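You operate a simulated robot arm through the tools that you are given. There is no shell and no other tool.

Carry out the task below with a simulated robot arm. There is one attempt and no reset: what you move stays moved.

JOB
Start the job, hit the emergency stop while it runs, then free it, home and finish the board.
Fine: one more press of start finishes it, home once, no other button; leave the clamp shut, the rail locked and the power on. Where these are worked on the way, their far stop is far enough and under half their travel is too little: red emergency stop.

It is judged by the outcome, as a careful person would: the job done as asked, and still so three seconds after it is handed in. It fails if anything else is knocked over, pushed out of place, dropped, spilled or broken.

ROBOT AND FRAMES
A 6-joint arm with a two-finger parallel gripper, fixed in place. Base frame: the origin is at the foot of the arm, x ahead of it, y to its left, z up. Readings come in mm, rad, newtons and seconds.
With the tool pointing down near the work surface it reaches from about 360 to 760 mm from the base axis. Its first joint turns from -1.152 to 1.152 rad. Payload 2.45 kg.
The TCP is the grasp point between the finger pads, 24 mm short of the fingertips. In the tool frame z runs along the fingers and y along their closing line. The gripper opens to 68 mm. The fingers are 17 mm wide and 10 mm thick; the gripper's body (40 by 70 mm) begins 41 mm behind the TCP.
Orientation is that of the tool frame in the base frame, as a unit quaternion [x, y, z, w]. With the fingers straight down and closing along the base's y, the tool's x points along the base's -x, its y along +y and its z along -z.

CONTROLS
- The arm moves only by the tool apply_moves. Its argument "motion" is a list of rows, each a list of 3 entries, a list of its own where there are three numbers: the shift along the tool's x, y, z in units of 50 mm (1.0 is 50 mm), then the turn, a rotation vector about the tool's x, y, z in units of 5 degrees (1.0 is 5 degrees), then the gripper command, from -1 (fully open) to 1 (shut), values between in proportion. In form: [[[x, y, z], [wx, wy, wz], claw], ...]. A call has 1 to 20 rows; each row shifts and turns the commanded pose from where the row before left it, along the tool's axes as they then stand. A call with a number of a shift or a turn outside -1 to 1 is refused whole. Rows are played at 5 a second. More than 50 mm and 0.15 rad between two rows, or a gripper value outside its range, and nothing of the call is played. A pose out of reach is approached as far as the arm can. The call stops where the force on the tool passes 90 N (or 10 N more than at its start, if that is more) or the arm is blocked; 0.2 s more then pass. The fingers move at their own pace (about 108 mm/s each) and stop on an object; they squeeze with about 38 N. The grip force told is the motor's: it shows also when the fingers shut on nothing. Time passes only in rows, and 0.2 s behind the last, so rows that do not move let the fingers close. It gives the time, the measured TCP pose, the force on the tool (base axes), the opening and the grip force at its end, in the units of the frame above (readings bear some noise), with the torque about the TCP (base axes, N m) and any sound that the robot's microphone picked up.
- Cameras (640 x 400 px; columns grow to the right, rows downward): "scene" is fixed at [170.8, 445.7, 1442.7]; the picture's right is [-0.54, -0.84, 0.00], its down [-0.61, 0.39, -0.69] and it looks along [0.58, -0.37, -0.72] (base axes); focal length 214 px, centre (320, 200). "wrist" rides on the gripper at [84, 11, -75] in the tool frame; the picture's right is [-0.13, 0.99, 0.00], its down [-0.60, -0.08, -0.79] and it looks along [-0.79, -0.10, 0.61] (tool axes); focal length 251 px, centre (320, 200). There is no depth. A picture from a camera that has moved, and an enlarged one, comes with that camera's place and axes in the base frame and with its lens. The place of the scene camera against the robot may be out by one fixed shift of up to 18 mm in any direction.
- snapshot(camera): a new picture of that camera. It takes no simulated time.
- close_up(camera, box): a new picture of the part [left, top, right, bottom] of that camera's present view, enlarged. It takes no simulated time.
- sign_off(): hands the job in; it is judged then, once.

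Nothing tells you positions but the pictures and the camera data. Unless the task says otherwise, let go and move clear before handing in.

The tools are called after ">>>" by a JSON object that holds its "name" and its "arguments". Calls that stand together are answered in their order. apply_moves: Moves the arm, as the interface text tells. Its arguments: {"type":"object","properties":{"motion":{"type":"array"}},"required":["motion"]} The other tools are called the same way: snapshot (camera) takes a picture; close_up (camera, box) takes an enlarged picture of a part of a camera's view; sign_off () hands the job in.

At the start:

```text
time: 0.0
tcp_pos: [493.5, 96.3, 1207.7]
tool_rot: [0.0, 1.0, 0.0, 0.0]
force: [0.0, 0.1, -0.6]
moment: [-0.01, 0.0, -0.01]
gripper_width: 67.9
grasp_force: 0.2
```

scene: 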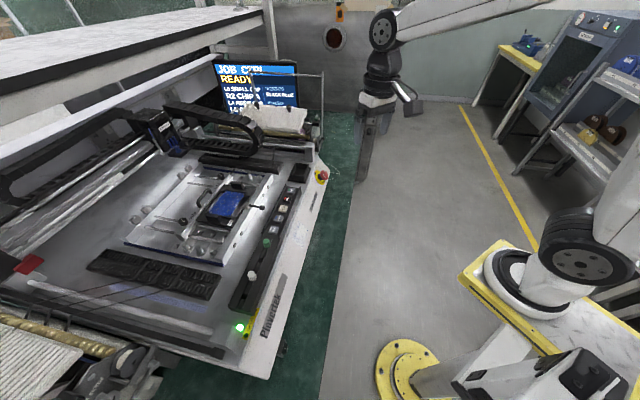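
wrist: 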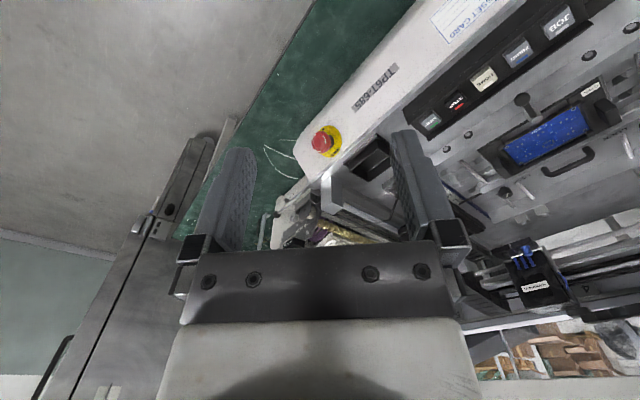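

I see a pick-and-place machine with a screen reading "JOB ... READY", a row of buttons along its front edge, and a red emergency stop at its right corner. I'll look closer before moving.

>>> {"name": "close_up", "arguments": {"camera": "scene", "box": [205, 50, 345, 140]}}

>>> {"name": "close_up", "arguments": {"camera": "scene", "box": [220, 150, 340, 225]}}

>>> {"name": "close_up", "arguments": {"camera": "scene", "box": [210, 220, 340, 360]}}

>>> {"name": "close_up", "arguments": {"camera": "wrist", "box": [290, 0, 640, 200]}}

>>> {"name": "close_up", "arguments": {"camera": "wrist", "box": [400, 0, 620, 140]}}

```text
4.44 times, centred on (275, 95) of scene
camera zoom: at [170.8, 445.7, 1442.7], right [-0.54, -0.84, 0.0], down [-0.61, 0.39, -0.69], along [0.58, -0.37, -0.72], focal length 953 px, centre (520, 667)
```

zoom: 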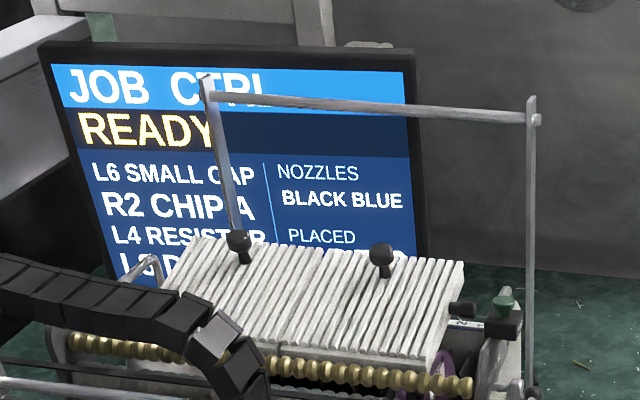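

```text
5.33 times, centred on (280, 188) of scene
camera zoom: at [170.8, 445.7, 1442.7], right [-0.54, -0.84, 0.0], down [-0.61, 0.39, -0.69], along [0.58, -0.37, -0.72], focal length 1144 px, centre (533, 267)
```

zoom: 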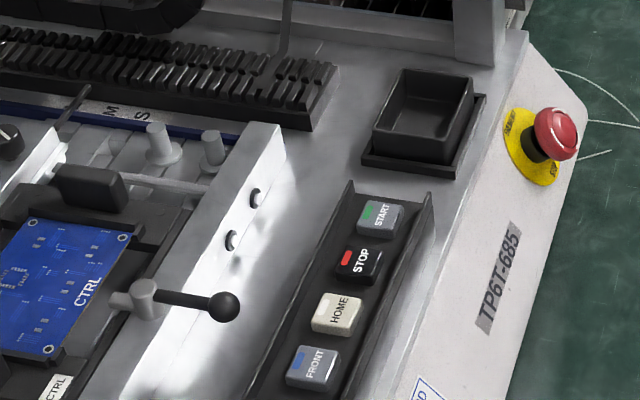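

```text
2.86 times, centred on (275, 290) of scene
camera zoom: at [170.8, 445.7, 1442.7], right [-0.54, -0.84, 0.0], down [-0.61, 0.39, -0.69], along [0.58, -0.37, -0.72], focal length 613 px, centre (449, -57)
```

zoom: 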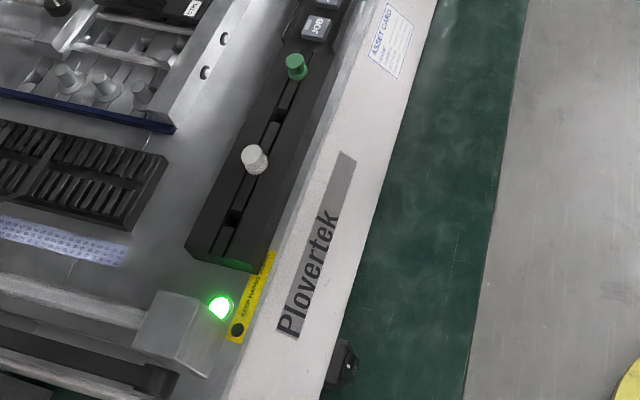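

```text
1.83 times, centred on (465, 100) of wrist
camera zoom: at [408.4, 107.1, 1283.3], right [0.13, 0.99, 0.0], down [0.6, -0.08, 0.79], along [0.79, -0.1, -0.61], focal length 460 px, centre (55, 383)
```

zoom: 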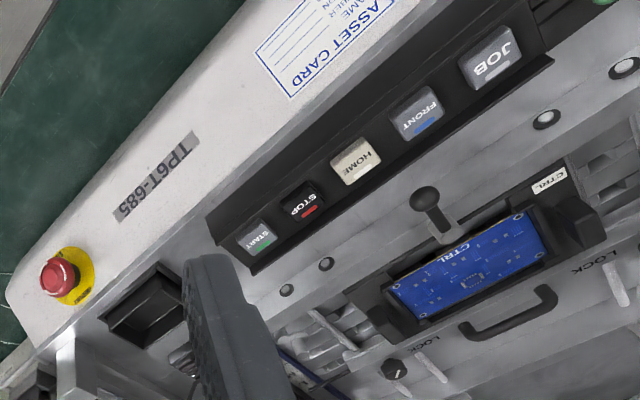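

```text
2.86 times, centred on (510, 70) of wrist
camera zoom: at [408.4, 107.1, 1283.3], right [0.13, 0.99, 0.0], down [0.6, -0.08, 0.79], along [0.79, -0.1, -0.61], focal length 718 px, centre (-223, 571)
```

zoom: 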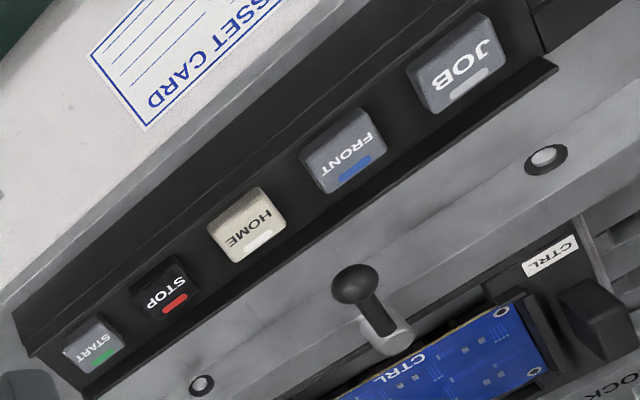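

The E-stop triangulates to about (728, 70, 890), on what looks like a sloped front panel. START is near (662, 247, 945) and HOME near (605, 304, 945). I'll move in a little and turn the wrist camera toward the machine for a better look.

>>> {"name": "apply_moves", "arguments": {"motion": [[[-0.3, 0.3, 0.5], [0, 0, 0], -1], [[-0.3, 0.3, 0.5], [0, 0, 0], -1], [[-0.3, 0.3, 0.5], [0, 0, 0], -1], [[-0.3, 0.3, 0.5], [0, 0, 0], -1], [[0, 0, 0], [0, 0, -1], -1], [[0, 0, 0], [0, 0, -1], -1], [[0, 0, 0], [0, 0, -1], -1], [[0, 0, 0], [0, 0, -1], -1], [[0, 0, 0], [0, 0, -1], -1], [[0, 0, 0], [0, 0, -1], -1], [[0, 0, 0], [0, 0, -1], -1], [[0, 0, 0], [0, 0, -1], -1], [[0, 0, 0], [0, 0, -1], -1]]}}

>>> {"name": "snapshot", "arguments": {"camera": "wrist"}}

>>> {"name": "snapshot", "arguments": {"camera": "scene"}}

```text
time: 2.8
tcp_pos: [554.4, 156.2, 1108.3]
tool_rot: [-0.384, 0.923, 0.0, 0.0]
force: [-0.6, -0.1, -0.4]
moment: [0.01, 0.0, 0.01]
gripper_width: 67.9
grasp_force: 0.1
```

```text
taken
camera wrist: at [485.4, 104.2, 1183.3], right [-0.61, 0.79, 0.0], down [0.48, 0.37, 0.79], along [0.63, 0.49, -0.61], focal length 251 px, centre (320, 200)
```

wrist: 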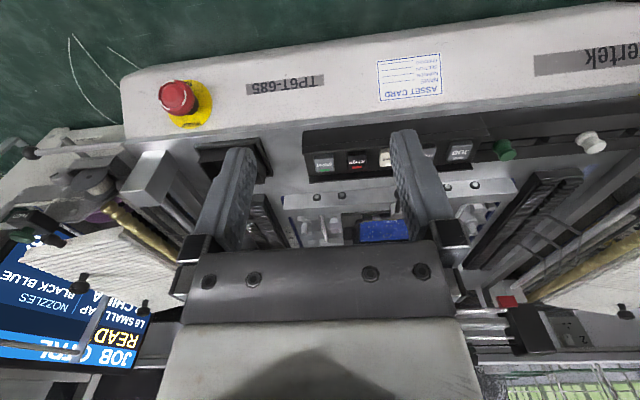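

```text
taken
```

scene: 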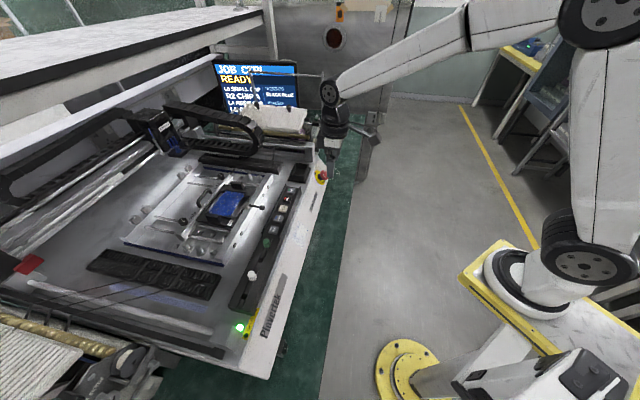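

The wrist view (upside down) now shows the full control row and the E-stop on the sloped white front. I'll zoom in to measure the E-stop's tilt and the button positions.

>>> {"name": "close_up", "arguments": {"camera": "wrist", "box": [110, 40, 270, 150]}}

>>> {"name": "close_up", "arguments": {"camera": "wrist", "box": [290, 100, 490, 225]}}

>>> {"name": "close_up", "arguments": {"camera": "scene", "box": [285, 155, 345, 195]}}

>>> {"name": "close_up", "arguments": {"camera": "scene", "box": [260, 180, 320, 250]}}

```text
3.64 times, centred on (190, 95) of wrist
camera zoom: at [485.4, 104.2, 1183.3], right [-0.61, 0.79, 0.0], down [0.48, 0.37, 0.79], along [0.63, 0.49, -0.61], focal length 914 px, centre (793, 582)
```

zoom: 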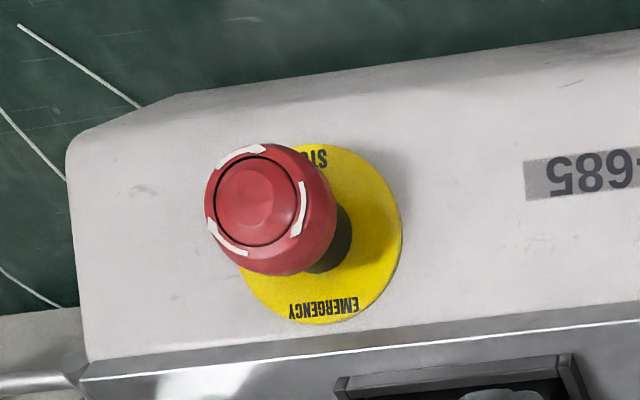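

```text
3.20 times, centred on (390, 162) of wrist
camera zoom: at [485.4, 104.2, 1183.3], right [-0.61, 0.79, 0.0], down [0.48, 0.37, 0.79], along [0.63, 0.49, -0.61], focal length 805 px, centre (96, 320)
```

zoom: 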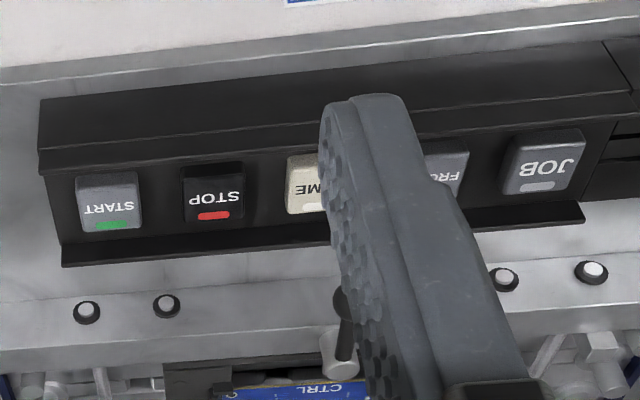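

```text
10.00 times, centred on (315, 175) of scene
camera zoom: at [170.8, 445.7, 1442.7], right [-0.54, -0.84, 0.0], down [-0.61, 0.39, -0.69], along [0.58, -0.37, -0.72], focal length 2145 px, centre (370, 450)
```

zoom: 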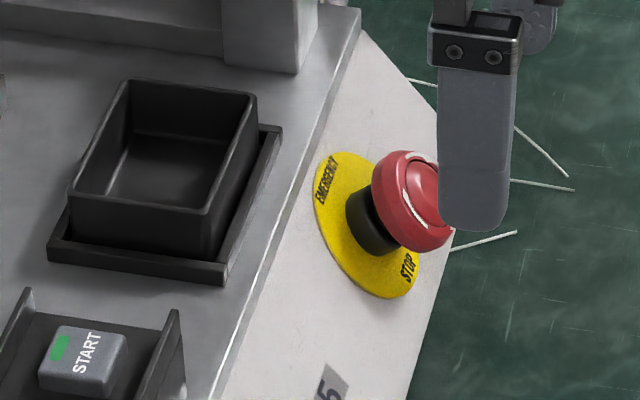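

```text
5.71 times, centred on (290, 215) of scene
camera zoom: at [170.8, 445.7, 1442.7], right [-0.54, -0.84, 0.0], down [-0.61, 0.39, -0.69], along [0.58, -0.37, -0.72], focal length 1226 px, centre (491, 114)
```

zoom: 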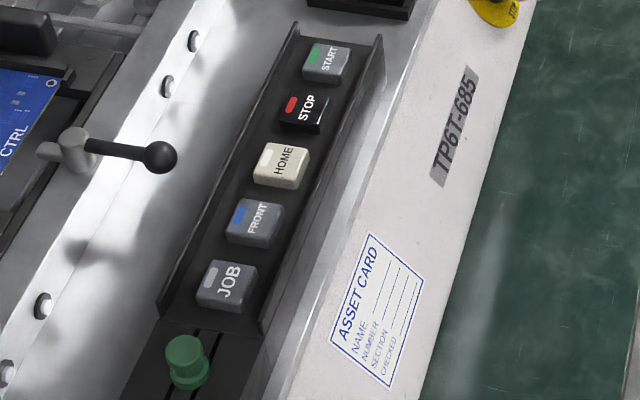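

The E-stop is a twist-release mushroom with arrows on its head. Its axis tilts about 45° outward from the machine, which sits at 45° yaw. I'll hover about 90 mm off its face along that axis and tilt to match, to measure it precisely before anything runs.

>>> {"name": "apply_moves", "arguments": {"motion": [[[0, -0.64, 0.5], [0, 0, 0], -1], [[0, -0.64, 0.5], [0, 0, 0], -1], [[0, -0.64, 0.5], [0, 0, 0], -1], [[0, -0.64, 0.5], [0, 0, 0], -1], [[0, -0.64, 0.5], [0, 0, 0], -1], [[0, -0.64, 0.5], [0, 0, 0], -1], [[0, 0, 0], [0, -1, 0], -1], [[0, 0, 0], [0, -1, 0], -1], [[0, 0, 0], [0, -1, 0], -1], [[0, 0, 0], [0, -1, 0], -1], [[0, 0, 0], [0, -1, 0], -1], [[0, 0, 0], [0, -1, 0], -1], [[0, 0, 0], [0, -1, 0], -1], [[0, 0, 0], [0, -1, 0], -1], [[0, 0, 0], [0, -1, 0], -1]]}}

>>> {"name": "snapshot", "arguments": {"camera": "wrist"}}

>>> {"name": "close_up", "arguments": {"camera": "scene", "box": [285, 145, 360, 195]}}

```text
time: 6.0
tcp_pos: [688.6, 21.7, 957.7]
tool_rot: [-0.353, 0.853, 0.147, 0.354]
force: [0.7, -0.4, -0.8]
moment: [0.0, 0.03, -0.02]
gripper_width: 68.1
grasp_force: 0.1
```

```text
taken
camera wrist: at [601.5, -50.9, 951.7], right [-0.64, 0.77, 0.09], down [-0.04, -0.15, 0.99], along [0.77, 0.63, 0.13], focal length 251 px, centre (320, 200)
```

wrist: 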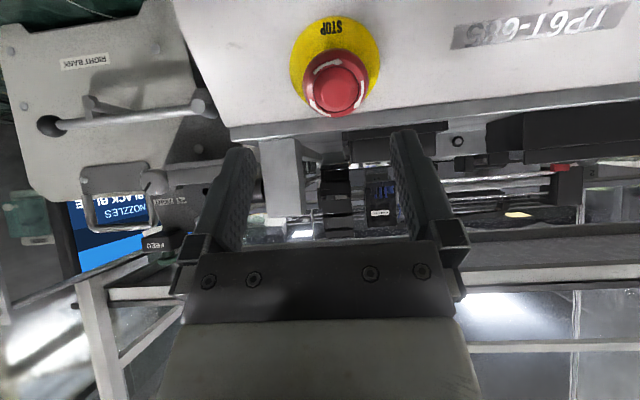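

```text
8.00 times, centred on (322, 170) of scene
camera zoom: at [170.8, 445.7, 1442.7], right [-0.54, -0.84, 0.0], down [-0.61, 0.39, -0.69], along [0.58, -0.37, -0.72], focal length 1716 px, centre (300, 440)
```

zoom: 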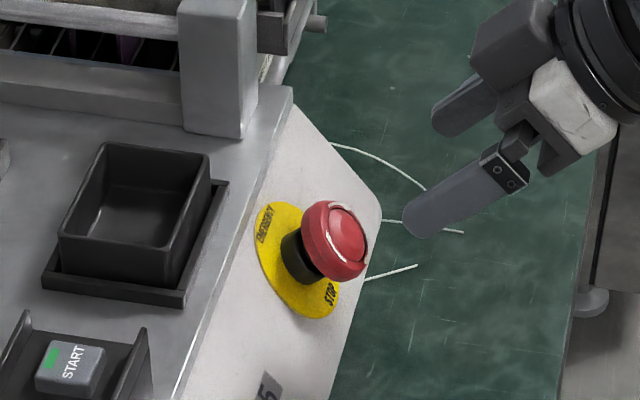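

The tilt looks right. I'll zoom in on the button from this new camera position.

>>> {"name": "close_up", "arguments": {"camera": "wrist", "box": [270, 0, 400, 130]}}

>>> {"name": "close_up", "arguments": {"camera": "scene", "box": [310, 160, 340, 190]}}

```text
3.08 times, centred on (335, 65) of wrist
camera zoom: at [601.5, -50.9, 951.7], right [-0.64, 0.77, 0.09], down [-0.04, -0.15, 0.99], along [0.77, 0.63, 0.13], focal length 774 px, centre (274, 615)
```

zoom: 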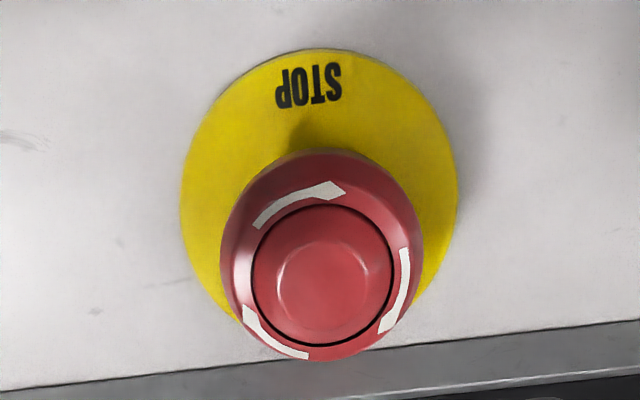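

```text
13.33 times, centred on (325, 175) of scene
camera zoom: at [170.8, 445.7, 1442.7], right [-0.54, -0.84, 0.0], down [-0.61, 0.39, -0.69], along [0.58, -0.37, -0.72], focal length 2860 px, centre (253, 533)
```

zoom: 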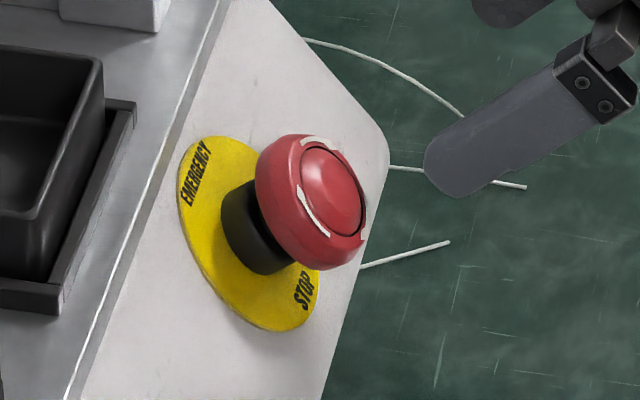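

The two wrist views agree. The E-stop face is at about (718, 64, 905), 34 mm proud of its plate, with its axis tilted about 45°. The white arrows point clockwise for release. Next I'll level the tool and hover over START to measure the buttons.

>>> {"name": "apply_moves", "arguments": {"motion": [[[0, 0, 0], [0, 1, 0], -1], [[0, 0, 0], [0, 1, 0], -1], [[0, 0, 0], [0, 1, 0], -1], [[0, 0, 0], [0, 1, 0], -1], [[0, 0, 0], [0, 1, 0], -1], [[0, 0, 0], [0, 1, 0], -1], [[0, 0, 0], [0, 1, 0], -1], [[0, 0, 0], [0, 1, 0], -1], [[0, 0, 0], [0, 1, 0], -1], [[0, 0, -0.75], [0, 0, 0], -1], [[0, 0, -0.75], [0, 0, 0], -1], [[-0.54, 0.72, 0], [0, 0, 0], -1], [[-0.54, 0.72, 0], [0, 0, 0], -1], [[-0.54, 0.72, 0], [0, 0, 0], -1], [[-0.54, 0.72, 0], [0, 0, 0], -1], [[-0.54, 0.72, 0], [0, 0, 0], -1], [[0, 0, 0], [0, 0, 0], -1]]}}

>>> {"name": "snapshot", "arguments": {"camera": "wrist"}}

>>> {"name": "snapshot", "arguments": {"camera": "scene"}}

```text
time: 9.6
tcp_pos: [654.6, 244.1, 1031.4]
tool_rot: [-0.384, 0.923, 0.0, 0.0]
force: [0.3, -0.1, 0.5]
moment: [-0.05, 0.02, 0.01]
gripper_width: 68.0
grasp_force: 0.1
```

```text
taken
camera wrist: at [586.7, 192.5, 1106.8], right [-0.61, 0.79, 0.0], down [0.48, 0.37, 0.79], along [0.63, 0.48, -0.61], focal length 251 px, centre (320, 200)
```

wrist: 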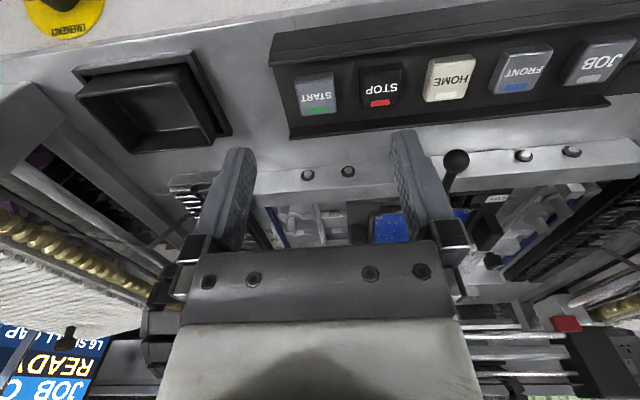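

```text
taken
```

scene: 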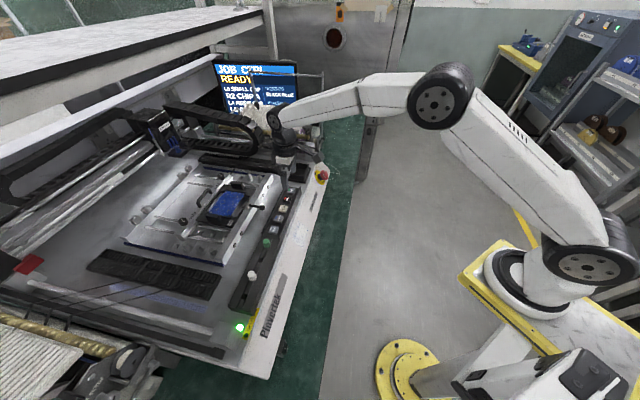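

>>> {"name": "close_up", "arguments": {"camera": "wrist", "box": [270, 30, 510, 150]}}

>>> {"name": "close_up", "arguments": {"camera": "scene", "box": [265, 140, 335, 200]}}

```text
2.67 times, centred on (390, 90) of wrist
camera zoom: at [586.7, 192.5, 1106.8], right [-0.61, 0.79, 0.0], down [0.48, 0.37, 0.79], along [0.63, 0.48, -0.61], focal length 670 px, centre (133, 493)
```

zoom: 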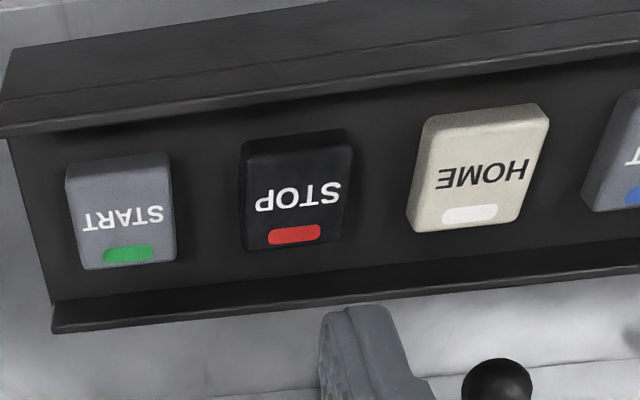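

```text
6.67 times, centred on (300, 170) of scene
camera zoom: at [170.7, 445.7, 1442.7], right [-0.54, -0.84, 0.0], down [-0.61, 0.39, -0.69], along [0.58, -0.37, -0.72], focal length 1430 px, centre (453, 400)
```

zoom: 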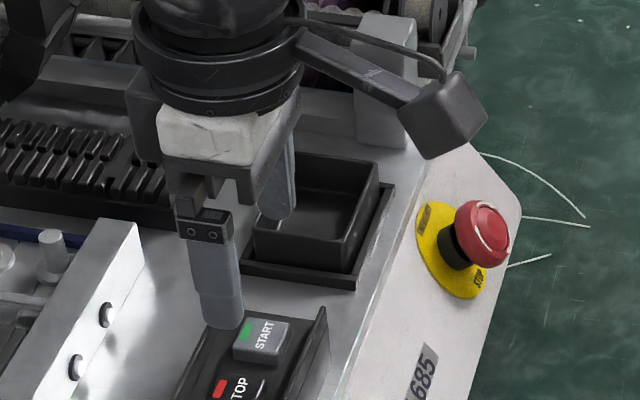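

START is at about (654, 243, 961), directly below the tool, and HOME is at about (598, 298, 961). Before pressing anything I'll shut the fingers and rehearse the START to E-stop transfer, ending about 50 mm off the E-stop face, to check the alignment.

>>> {"name": "apply_moves", "arguments": {"motion": [[[0, 0, 0], [0, 0, 0], 1], [[0, 0, 0], [0, 0, 0], 1], [[0.304, -0.381, 0], [0, -1, 0], 1], [[0.303, -0.381, -0.026], [0, -1, 0], 1], [[0.299, -0.381, -0.053], [0, -1, 0], 1], [[0.356, -0.381, 0.153], [0, -1, 0], 1], [[0.368, -0.381, 0.122], [0, -1, 0], 1], [[0.377, -0.381, 0.089], [0, -1, 0], 1], [[0.383, -0.381, 0.056], [0, -1, 0], 1], [[0.387, -0.381, 0.022], [0, -1, 0], 1], [[0.387, -0.381, -0.012], [0, -1, 0], 1], [[0, 0, 0], [0, 0, 0], 1]]}}

>>> {"name": "snapshot", "arguments": {"camera": "wrist"}}

>>> {"name": "close_up", "arguments": {"camera": "scene", "box": [285, 145, 360, 195]}}

```text
time: 12.2
tcp_pos: [681.5, 25.7, 959.1]
tool_rot: [-0.353, 0.853, 0.146, 0.354]
force: [1.4, 0.1, 0.2]
moment: [-0.02, -0.01, 0.0]
gripper_width: 0.1
grasp_force: 23.2
```

```text
taken
camera wrist: at [594.5, -46.0, 954.3], right [-0.64, 0.77, 0.09], down [-0.04, -0.15, 0.99], along [0.77, 0.63, 0.13], focal length 251 px, centre (320, 200)
```

wrist: 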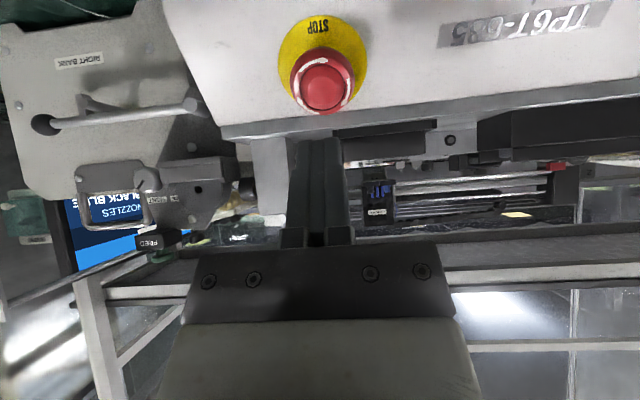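

```text
8.00 times, centred on (322, 170) of scene
camera zoom: at [170.8, 445.7, 1442.7], right [-0.54, -0.84, 0.0], down [-0.61, 0.39, -0.69], along [0.58, -0.37, -0.72], focal length 1716 px, centre (300, 440)
```

zoom: 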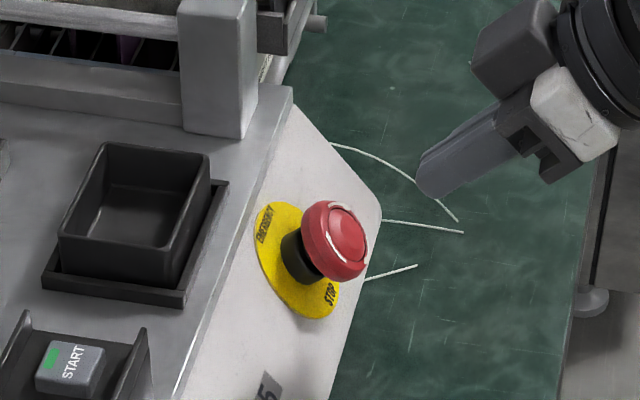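

>>> {"name": "close_up", "arguments": {"camera": "wrist", "box": [260, 10, 390, 140]}}

```text
3.08 times, centred on (325, 75) of wrist
camera zoom: at [594.5, -46.0, 954.3], right [-0.64, 0.77, 0.09], down [-0.04, -0.15, 0.99], along [0.77, 0.63, 0.13], focal length 774 px, centre (305, 585)
```

zoom: 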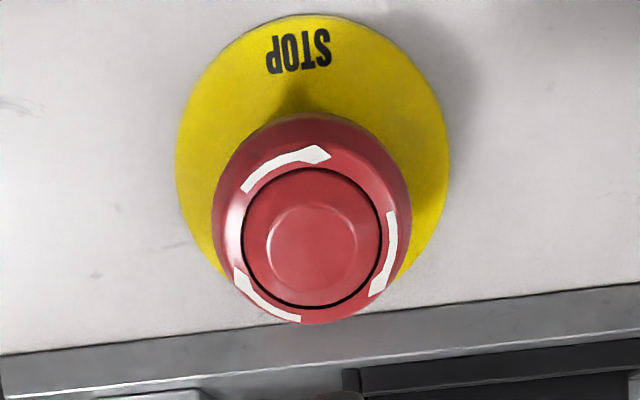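

The alignment is within 1–2 mm. I'll reverse the path and come down to just above START.

>>> {"name": "apply_moves", "arguments": {"motion": [[[-0.385, 0.381, 0.045], [0, 1, 0], 1], [[-0.387, 0.381, 0.012], [0, 1, 0], 1], [[-0.387, 0.381, -0.022], [0, 1, 0], 1], [[-0.383, 0.381, -0.056], [0, 1, 0], 1], [[-0.377, 0.381, -0.089], [0, 1, 0], 1], [[-0.368, 0.381, -0.122], [0, 1, 0], 1], [[-0.294, 0.381, 0.079], [0, 1, 0], 1], [[-0.299, 0.381, 0.053], [0, 1, 0], 1], [[-0.303, 0.381, 0.026], [0, 1, 0], 1], [[0, 0, 0.3], [0, 0, 0], 1], [[0, 0, 0.3], [0, 0, 0], 1], [[0, 0, 0], [0, 0, 0], 1]]}}

>>> {"name": "snapshot", "arguments": {"camera": "wrist"}}

>>> {"name": "close_up", "arguments": {"camera": "scene", "box": [260, 160, 320, 210]}}

```text
time: 14.8
tcp_pos: [657.6, 245.4, 1002.9]
tool_rot: [-0.383, 0.924, -0.001, -0.001]
force: [0.5, 0.4, -0.2]
moment: [0.03, 0.02, -0.02]
gripper_width: 0.2
grasp_force: 23.7
```

```text
taken
camera wrist: at [589.5, 192.6, 1078.2], right [-0.61, 0.79, 0.0], down [0.48, 0.37, 0.79], along [0.63, 0.48, -0.61], focal length 251 px, centre (320, 200)
```

wrist: 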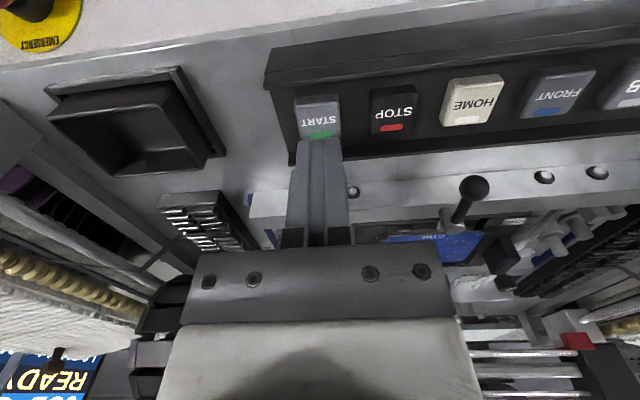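

```text
8.00 times, centred on (290, 185) of scene
camera zoom: at [170.8, 445.7, 1442.7], right [-0.54, -0.84, 0.0], down [-0.61, 0.39, -0.69], along [0.58, -0.37, -0.72], focal length 1716 px, centre (560, 320)
```

zoom: 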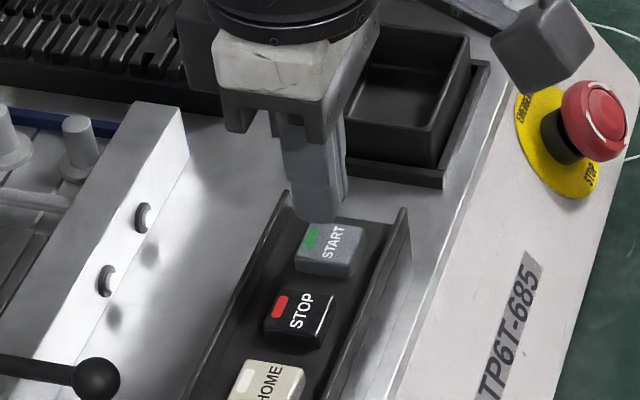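

The tip is about 4 mm too far inward over START. I'll shift outward and drop to about 8 mm above it.

>>> {"name": "apply_moves", "arguments": {"motion": [[[0.08, 0, 0], [0, 0, 0], 1], [[0, 0, 0.2], [0, 0, 0], 1], [[0, 0, 0], [0, 0, 0], 1]]}}

>>> {"name": "close_up", "arguments": {"camera": "wrist", "box": [260, 50, 420, 170]}}

>>> {"name": "close_up", "arguments": {"camera": "scene", "box": [270, 160, 320, 210]}}

```text
time: 15.6
tcp_pos: [654.7, 241.7, 991.4]
tool_rot: [-0.383, 0.924, 0.0, 0.001]
force: [-0.6, 0.0, 0.6]
moment: [0.01, 0.02, -0.01]
gripper_width: 0.0
grasp_force: 23.9
```

```text
3.33 times, centred on (340, 110) of wrist
camera zoom: at [585.9, 189.7, 1068.2], right [-0.61, 0.79, 0.0], down [0.48, 0.37, 0.79], along [0.63, 0.48, -0.61], focal length 838 px, centre (253, 500)
```

zoom: 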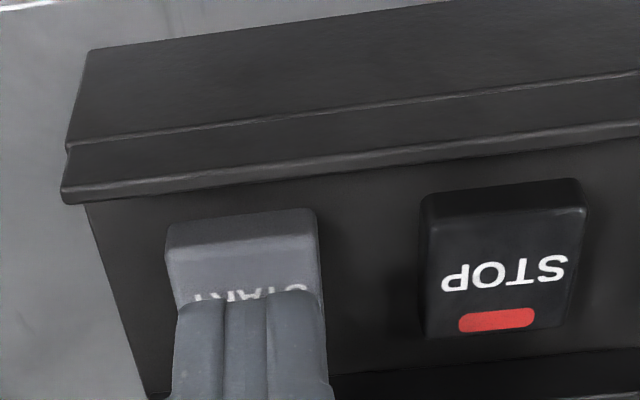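

```text
8.00 times, centred on (295, 185) of scene
camera zoom: at [170.8, 445.7, 1442.7], right [-0.54, -0.84, 0.0], down [-0.61, 0.39, -0.69], along [0.58, -0.37, -0.72], focal length 1716 px, centre (520, 320)
```

zoom: 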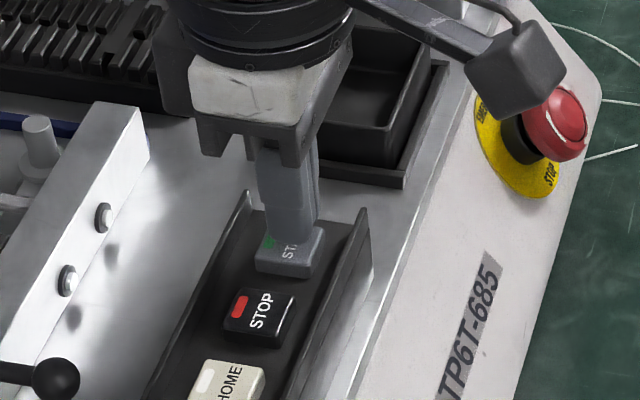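

The tip is centred over START. I'll press down gently and check the force and sound.

>>> {"name": "apply_moves", "arguments": {"motion": [[[0, 0, 0.1], [0, 0, 0], 1], [[0, 0, 0.06], [0, 0, 0], 1], [[0, 0, 0.04], [0, 0, 0], 1]]}}

>>> {"name": "close_up", "arguments": {"camera": "scene", "box": [200, 50, 330, 220]}}

>>> {"name": "close_up", "arguments": {"camera": "wrist", "box": [260, 50, 420, 170]}}

```text
time: 16.4
tcp_pos: [654.9, 241.1, 982.4]
tool_rot: [-0.384, 0.923, 0.0, 0.0]
force: [-0.2, -0.7, 0.9]
moment: [0.02, 0.03, 0.01]
gripper_width: 0.0
grasp_force: 23.7
```

```text
2.35 times, centred on (265, 135) of scene
camera zoom: at [170.7, 445.7, 1442.7], right [-0.54, -0.84, 0.0], down [-0.61, 0.39, -0.69], along [0.58, -0.37, -0.72], focal length 505 px, centre (449, 353)
```

zoom: 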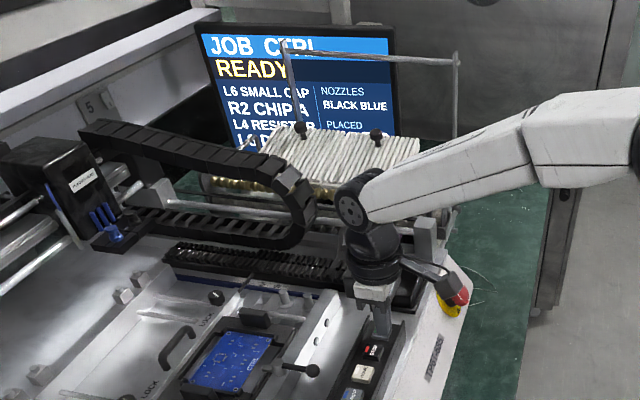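

```text
3.33 times, centred on (340, 110) of wrist
camera zoom: at [586.3, 188.9, 1058.4], right [-0.61, 0.79, 0.0], down [0.48, 0.37, 0.79], along [0.63, 0.48, -0.61], focal length 838 px, centre (253, 500)
```

zoom: 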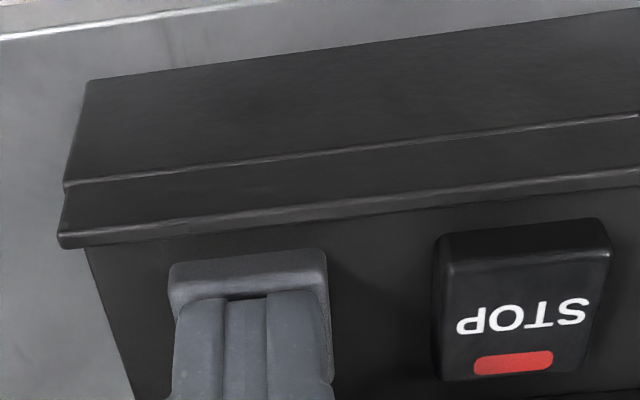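

There's no contact yet, and the screen still reads READY. I'll continue down in small steps.

>>> {"name": "apply_moves", "arguments": {"motion": [[[0, 0, 0.04], [0, 0, 0], 1], [[0, 0, 0.04], [0, 0, 0], 1]]}}

>>> {"name": "close_up", "arguments": {"camera": "scene", "box": [200, 50, 330, 130]}}

```text
time: 17.0
tcp_pos: [655.7, 241.4, 978.7]
tool_rot: [-0.384, 0.923, 0.001, 0.002]
force: [-4.6, -1.7, 7.7]
moment: [-0.03, 0.06, 0.01]
gripper_width: 0.2
grasp_force: 23.2
heard: click
```

```text
4.92 times, centred on (265, 90) of scene
camera zoom: at [170.5, 445.6, 1442.8], right [-0.54, -0.84, 0.0], down [-0.61, 0.39, -0.69], along [0.58, -0.37, -0.72], focal length 1056 px, centre (591, 742)
```

zoom: 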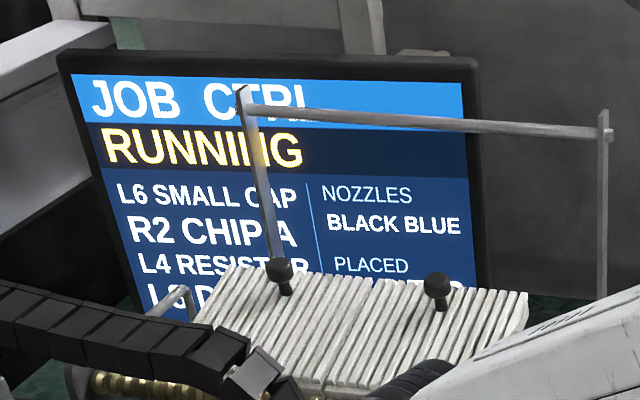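

START clicked and the screen reads RUNNING. I'm now making the rehearsed transfer straight to the E-stop and pressing it along its axis.

>>> {"name": "apply_moves", "arguments": {"motion": [[[0, 0, -1.0], [0, 0, 0], 1], [[0.304, -0.381, 0], [0, -1, 0], 1], [[0.303, -0.381, -0.026], [0, -1, 0], 1], [[0.299, -0.381, -0.053], [0, -1, 0], 1], [[0.356, -0.381, 0.153], [0, -1, 0], 1], [[0.368, -0.381, 0.122], [0, -1, 0], 1], [[0.377, -0.381, 0.089], [0, -1, 0], 1], [[0.383, -0.381, 0.056], [0, -1, 0], 1], [[0.387, -0.381, 0.022], [0, -1, 0], 1], [[0.387, -0.381, -0.012], [0, -1, 0], 1], [[0.01, 0.07, 0.8], [0, 0, 0], 1], [[0, 0, 0.1], [0, 0, 0], 1], [[0, 0, 0.06], [0, 0, 0], 1], [[0, 0, 0.06], [0, 0, 0], 1], [[0, 0, 0.06], [0, 0, 0], 1], [[0, 0, 0.06], [0, 0, 0], 1]]}}

>>> {"name": "close_up", "arguments": {"camera": "scene", "box": [200, 50, 330, 130]}}

>>> {"name": "close_up", "arguments": {"camera": "scene", "box": [300, 155, 350, 195]}}

>>> {"name": "snapshot", "arguments": {"camera": "wrist"}}

```text
time: 20.4
tcp_pos: [704.8, 53.3, 915.2]
tool_rot: [-0.354, 0.853, 0.147, 0.354]
force: [-8.4, -4.9, 7.5]
moment: [0.0, -0.03, 0.04]
gripper_width: 0.0
grasp_force: 23.5
heard: click
```

```text
4.92 times, centred on (265, 90) of scene
camera zoom: at [170.4, 445.5, 1442.8], right [-0.54, -0.84, 0.0], down [-0.61, 0.39, -0.69], along [0.58, -0.37, -0.72], focal length 1056 px, centre (591, 742)
```

zoom: 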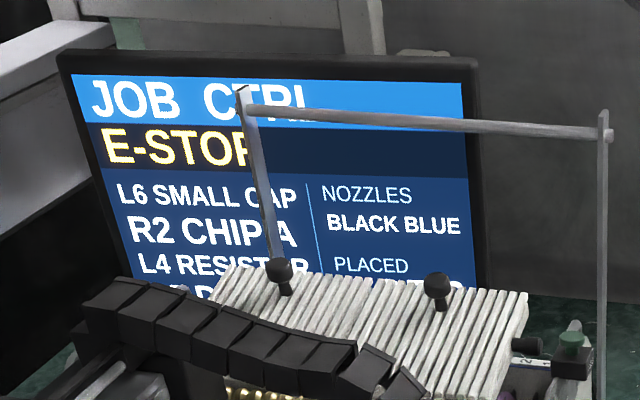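

```text
10.00 times, centred on (325, 175) of scene
camera zoom: at [170.4, 445.5, 1442.8], right [-0.54, -0.84, 0.0], down [-0.61, 0.39, -0.69], along [0.58, -0.37, -0.72], focal length 2145 px, centre (270, 450)
```

zoom: 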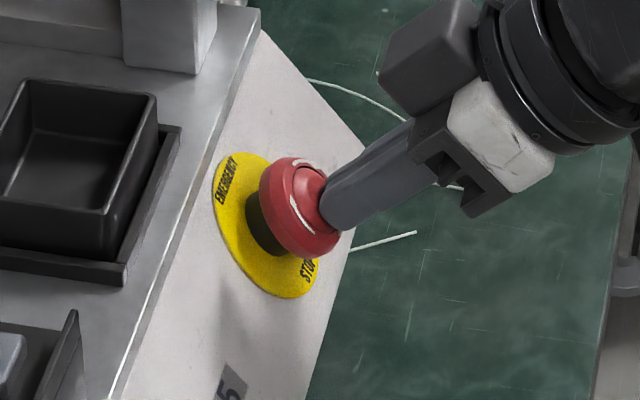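

```text
taken
camera wrist: at [616.8, -19.1, 910.3], right [-0.64, 0.77, 0.09], down [-0.04, -0.15, 0.99], along [0.77, 0.63, 0.13], focal length 251 px, centre (320, 200)
```

wrist: 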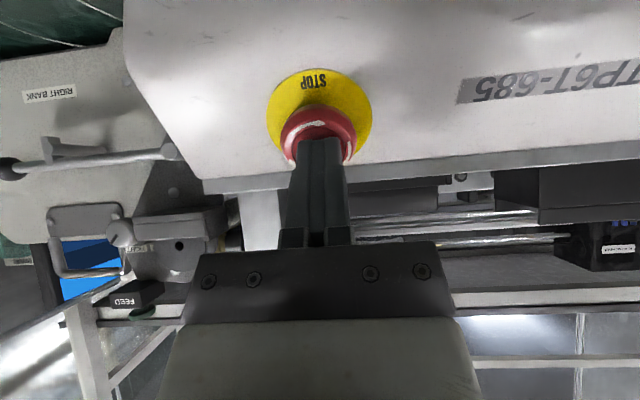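

The screen now reads E-STOP, with a light contact force. I'll push a little further in small steps to be sure it's at its far stop.

>>> {"name": "apply_moves", "arguments": {"motion": [[[0, 0, 0.04], [0, 0, 0], 1], [[0, 0, 0.04], [0, 0, 0], 1]]}}

```text
time: 21.0
tcp_pos: [704.9, 53.1, 915.7]
tool_rot: [-0.354, 0.853, 0.147, 0.355]
force: [-49.7, -23.4, 41.3]
moment: [0.25, -0.01, 0.36]
gripper_width: 0.2
grasp_force: 23.3
```

The force rose to about 68 N with no further motion, so it's at its far stop. I'll back off, open the fingers and look.

>>> {"name": "apply_moves", "arguments": {"motion": [[[0, 0, -0.3], [0, 0, 0], 1], [[0, 0, -0.8], [0, 0, 0], 1], [[0, 0, 0], [0, 0, 0], -1], [[0, 0, 0], [0, 0, 0], -1], [[0, 0, 0], [0, 0, 0], -1]]}}

>>> {"name": "close_up", "arguments": {"camera": "wrist", "box": [240, 10, 400, 170]}}

>>> {"name": "snapshot", "arguments": {"camera": "scene"}}

>>> {"name": "close_up", "arguments": {"camera": "scene", "box": [300, 155, 350, 195]}}

```text
time: 22.2
tcp_pos: [680.8, 29.1, 951.0]
tool_rot: [-0.353, 0.854, 0.146, 0.354]
force: [0.4, 0.5, 0.2]
moment: [0.05, 0.0, 0.0]
gripper_width: 68.0
grasp_force: 0.0
```

```text
2.50 times, centred on (320, 90) of wrist
camera zoom: at [592.5, -43.6, 946.2], right [-0.64, 0.77, 0.09], down [-0.04, -0.15, 0.99], along [0.77, 0.63, 0.13], focal length 629 px, centre (320, 475)
```

zoom: 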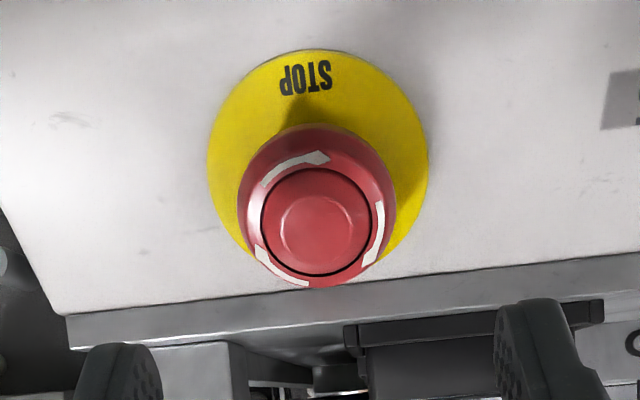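

```text
taken
```

scene: 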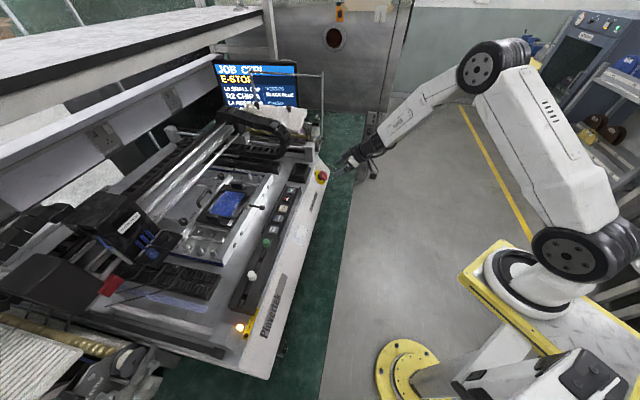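

```text
10.00 times, centred on (325, 175) of scene
camera zoom: at [170.8, 445.7, 1442.7], right [-0.54, -0.84, 0.0], down [-0.61, 0.39, -0.69], along [0.58, -0.37, -0.72], focal length 2145 px, centre (270, 450)
```

zoom: 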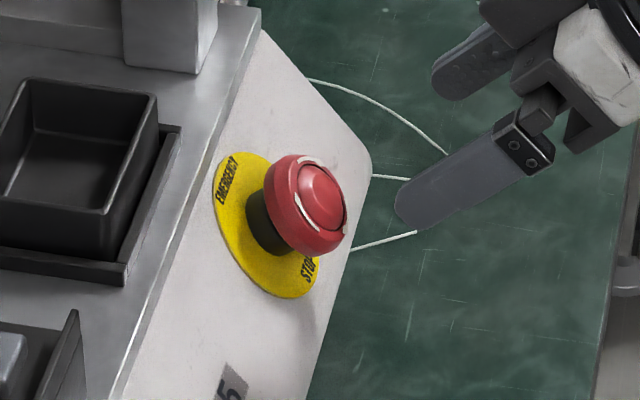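

The E-stop is latched, the lamp is amber, and the gantry is parked at the left. Now I'll slide the open fingers around the head along its axis, without twisting yet.

>>> {"name": "apply_moves", "arguments": {"motion": [[[-0.06, -0.02, 0.4], [0, 0, 0], -1], [[0, 0, 0.4], [0, 0, 0], -1], [[0, 0, 0.4], [0, 0, 0], -1], [[0, 0, 0.06], [0, 0, 0], -1], [[0, 0, 0], [0, 0, 0], -1]]}}

>>> {"name": "snapshot", "arguments": {"camera": "wrist"}}

>>> {"name": "close_up", "arguments": {"camera": "scene", "box": [300, 155, 350, 195]}}

```text
time: 23.4
tcp_pos: [715.3, 59.8, 909.8]
tool_rot: [-0.354, 0.854, 0.147, 0.352]
force: [-0.1, 0.0, -0.1]
moment: [-0.01, 0.0, -0.01]
gripper_width: 68.2
grasp_force: 0.1
```

```text
taken
camera wrist: at [626.1, -11.9, 903.7], right [-0.64, 0.76, 0.09], down [-0.04, -0.15, 0.99], along [0.77, 0.63, 0.13], focal length 251 px, centre (320, 200)
```

wrist: 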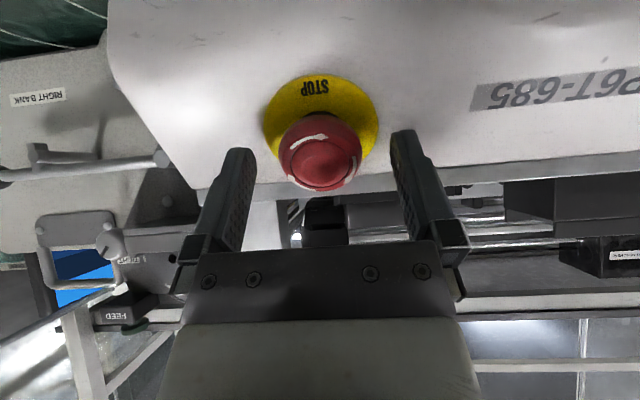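

```text
10.00 times, centred on (325, 175) of scene
camera zoom: at [170.8, 445.7, 1442.7], right [-0.54, -0.84, 0.0], down [-0.61, 0.39, -0.69], along [0.58, -0.37, -0.72], focal length 2145 px, centre (270, 450)
```

zoom: 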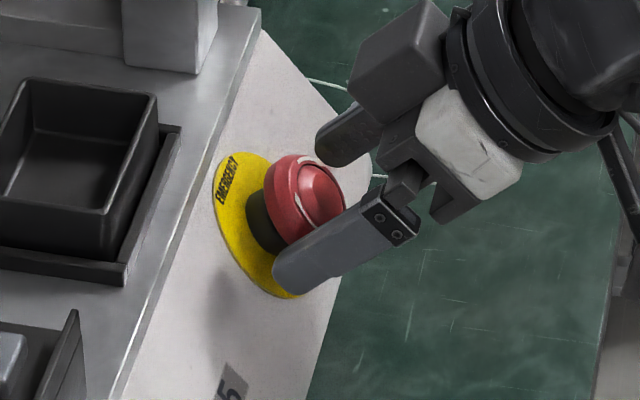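

The head sits centred between the fingers at a good depth. I'll close on it.

>>> {"name": "apply_moves", "arguments": {"motion": [[[0, 0, 0], [0, 0, 0], 1], [[0, 0, 0], [0, 0, 0], 1], [[0, 0, 0], [0, 0, 0], 1]]}}

>>> {"name": "snapshot", "arguments": {"camera": "wrist"}}

```text
time: 24.2
tcp_pos: [713.8, 60.5, 909.2]
tool_rot: [-0.352, 0.854, 0.146, 0.353]
force: [2.4, 1.6, -1.5]
moment: [-0.14, -0.17, -0.24]
gripper_width: 40.9
grasp_force: 45.4
```

```text
taken
camera wrist: at [626.1, -12.1, 903.7], right [-0.64, 0.77, 0.09], down [-0.04, -0.15, 0.99], along [0.77, 0.63, 0.13], focal length 251 px, centre (320, 200)
```

wrist: 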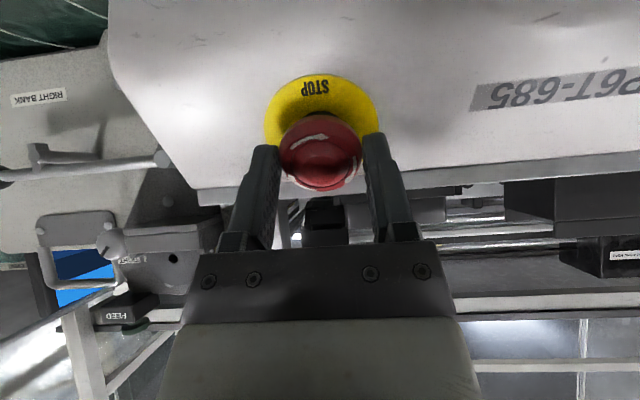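

The grip is solid at 41 mm. I'll now twist clockwise, which is positive about the tool's z, as the arrows show.

>>> {"name": "apply_moves", "arguments": {"motion": [[[0, 0, 0], [0, 0, 1], 1], [[0, 0, 0], [0, 0, 1], 1], [[0, 0, 0], [0, 0, 1], 1], [[0, 0, 0], [0, 0, 1], 1], [[0, 0, 0], [0, 0, 1], 1], [[0, 0, 0], [0, 0, 1], 1]]}}

>>> {"name": "close_up", "arguments": {"camera": "scene", "box": [200, 50, 330, 130]}}

>>> {"name": "snapshot", "arguments": {"camera": "wrist"}}

```text
time: 25.6
tcp_pos: [714.0, 61.2, 909.4]
tool_rot: [-0.121, 0.915, 0.234, 0.304]
force: [-1.2, 0.2, 5.1]
moment: [0.29, 0.5, 0.7]
gripper_width: 41.2
grasp_force: 44.7
```

```text
4.92 times, centred on (265, 90) of scene
camera zoom: at [170.6, 445.6, 1442.7], right [-0.54, -0.84, 0.0], down [-0.61, 0.39, -0.69], along [0.58, -0.37, -0.72], focal length 1056 px, centre (591, 742)
```

zoom: 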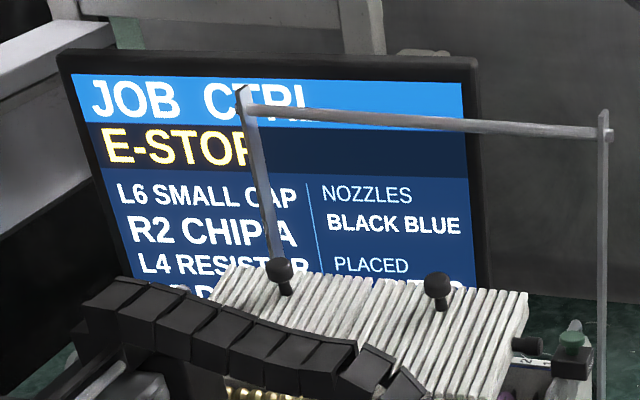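

```text
taken
camera wrist: at [604.8, 25.8, 915.9], right [-0.26, 0.86, 0.43], down [0.11, -0.42, 0.9], along [0.96, 0.28, 0.02], focal length 251 px, centre (320, 200)
```

wrist: 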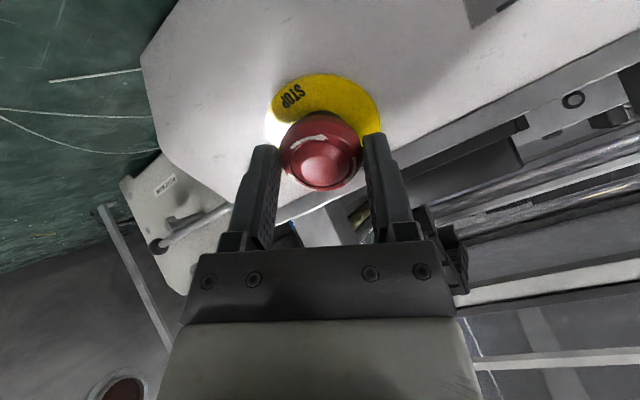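

The head is turning with the gripper, but the screen still says E-STOP. I'll continue clockwise.

>>> {"name": "apply_moves", "arguments": {"motion": [[[0, 0, 0], [0, 0, 1], 1], [[0, 0, 0], [0, 0, 1], 1], [[0, 0, 0], [0, 0, 1], 1], [[0, 0, 0], [0, 0, 1], 1]]}}

>>> {"name": "close_up", "arguments": {"camera": "scene", "box": [200, 50, 330, 130]}}

>>> {"name": "snapshot", "arguments": {"camera": "wrist"}}

```text
time: 26.6
tcp_pos: [712.7, 61.9, 910.8]
tool_rot: [0.039, 0.922, 0.285, 0.259]
force: [-4.0, 7.7, 10.6]
moment: [0.61, 0.39, 0.85]
gripper_width: 41.5
grasp_force: 44.6
```

```text
4.92 times, centred on (265, 90) of scene
camera zoom: at [170.4, 445.9, 1442.7], right [-0.54, -0.84, 0.0], down [-0.61, 0.39, -0.69], along [0.58, -0.37, -0.72], focal length 1056 px, centre (591, 742)
```

zoom: 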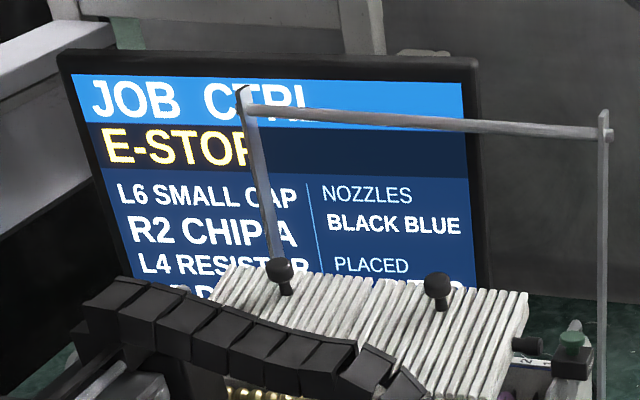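

```text
taken
camera wrist: at [601.2, 51.3, 931.7], right [0.04, 0.8, 0.6], down [0.13, -0.6, 0.79], along [0.99, 0.05, -0.13], focal length 251 px, centre (320, 200)
```

wrist: 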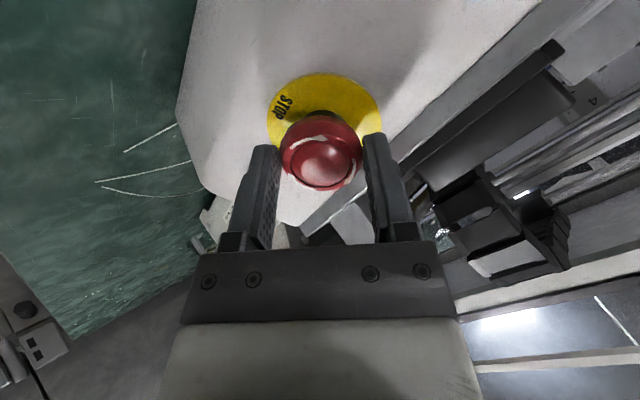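

>>> {"name": "close_up", "arguments": {"camera": "wrist", "box": [250, 60, 400, 210]}}

>>> {"name": "close_up", "arguments": {"camera": "scene", "box": [300, 155, 350, 195]}}

```text
2.67 times, centred on (325, 135) of wrist
camera zoom: at [601.2, 51.3, 931.7], right [0.04, 0.8, 0.6], down [0.13, -0.6, 0.79], along [0.99, 0.05, -0.13], focal length 670 px, centre (307, 373)
```

zoom: 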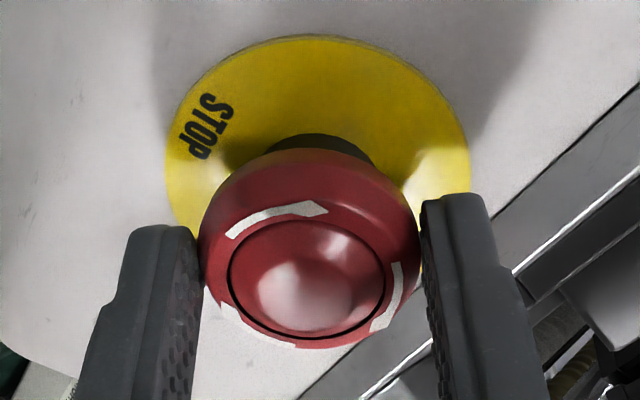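

```text
10.00 times, centred on (325, 175) of scene
camera zoom: at [170.4, 445.9, 1442.7], right [-0.54, -0.84, 0.0], down [-0.61, 0.39, -0.69], along [0.58, -0.37, -0.72], focal length 2145 px, centre (270, 450)
```

zoom: 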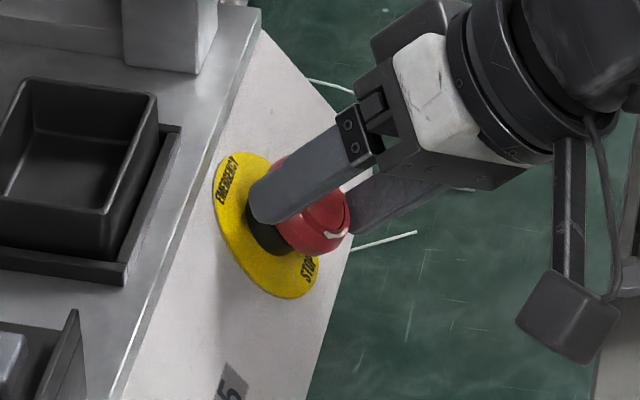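

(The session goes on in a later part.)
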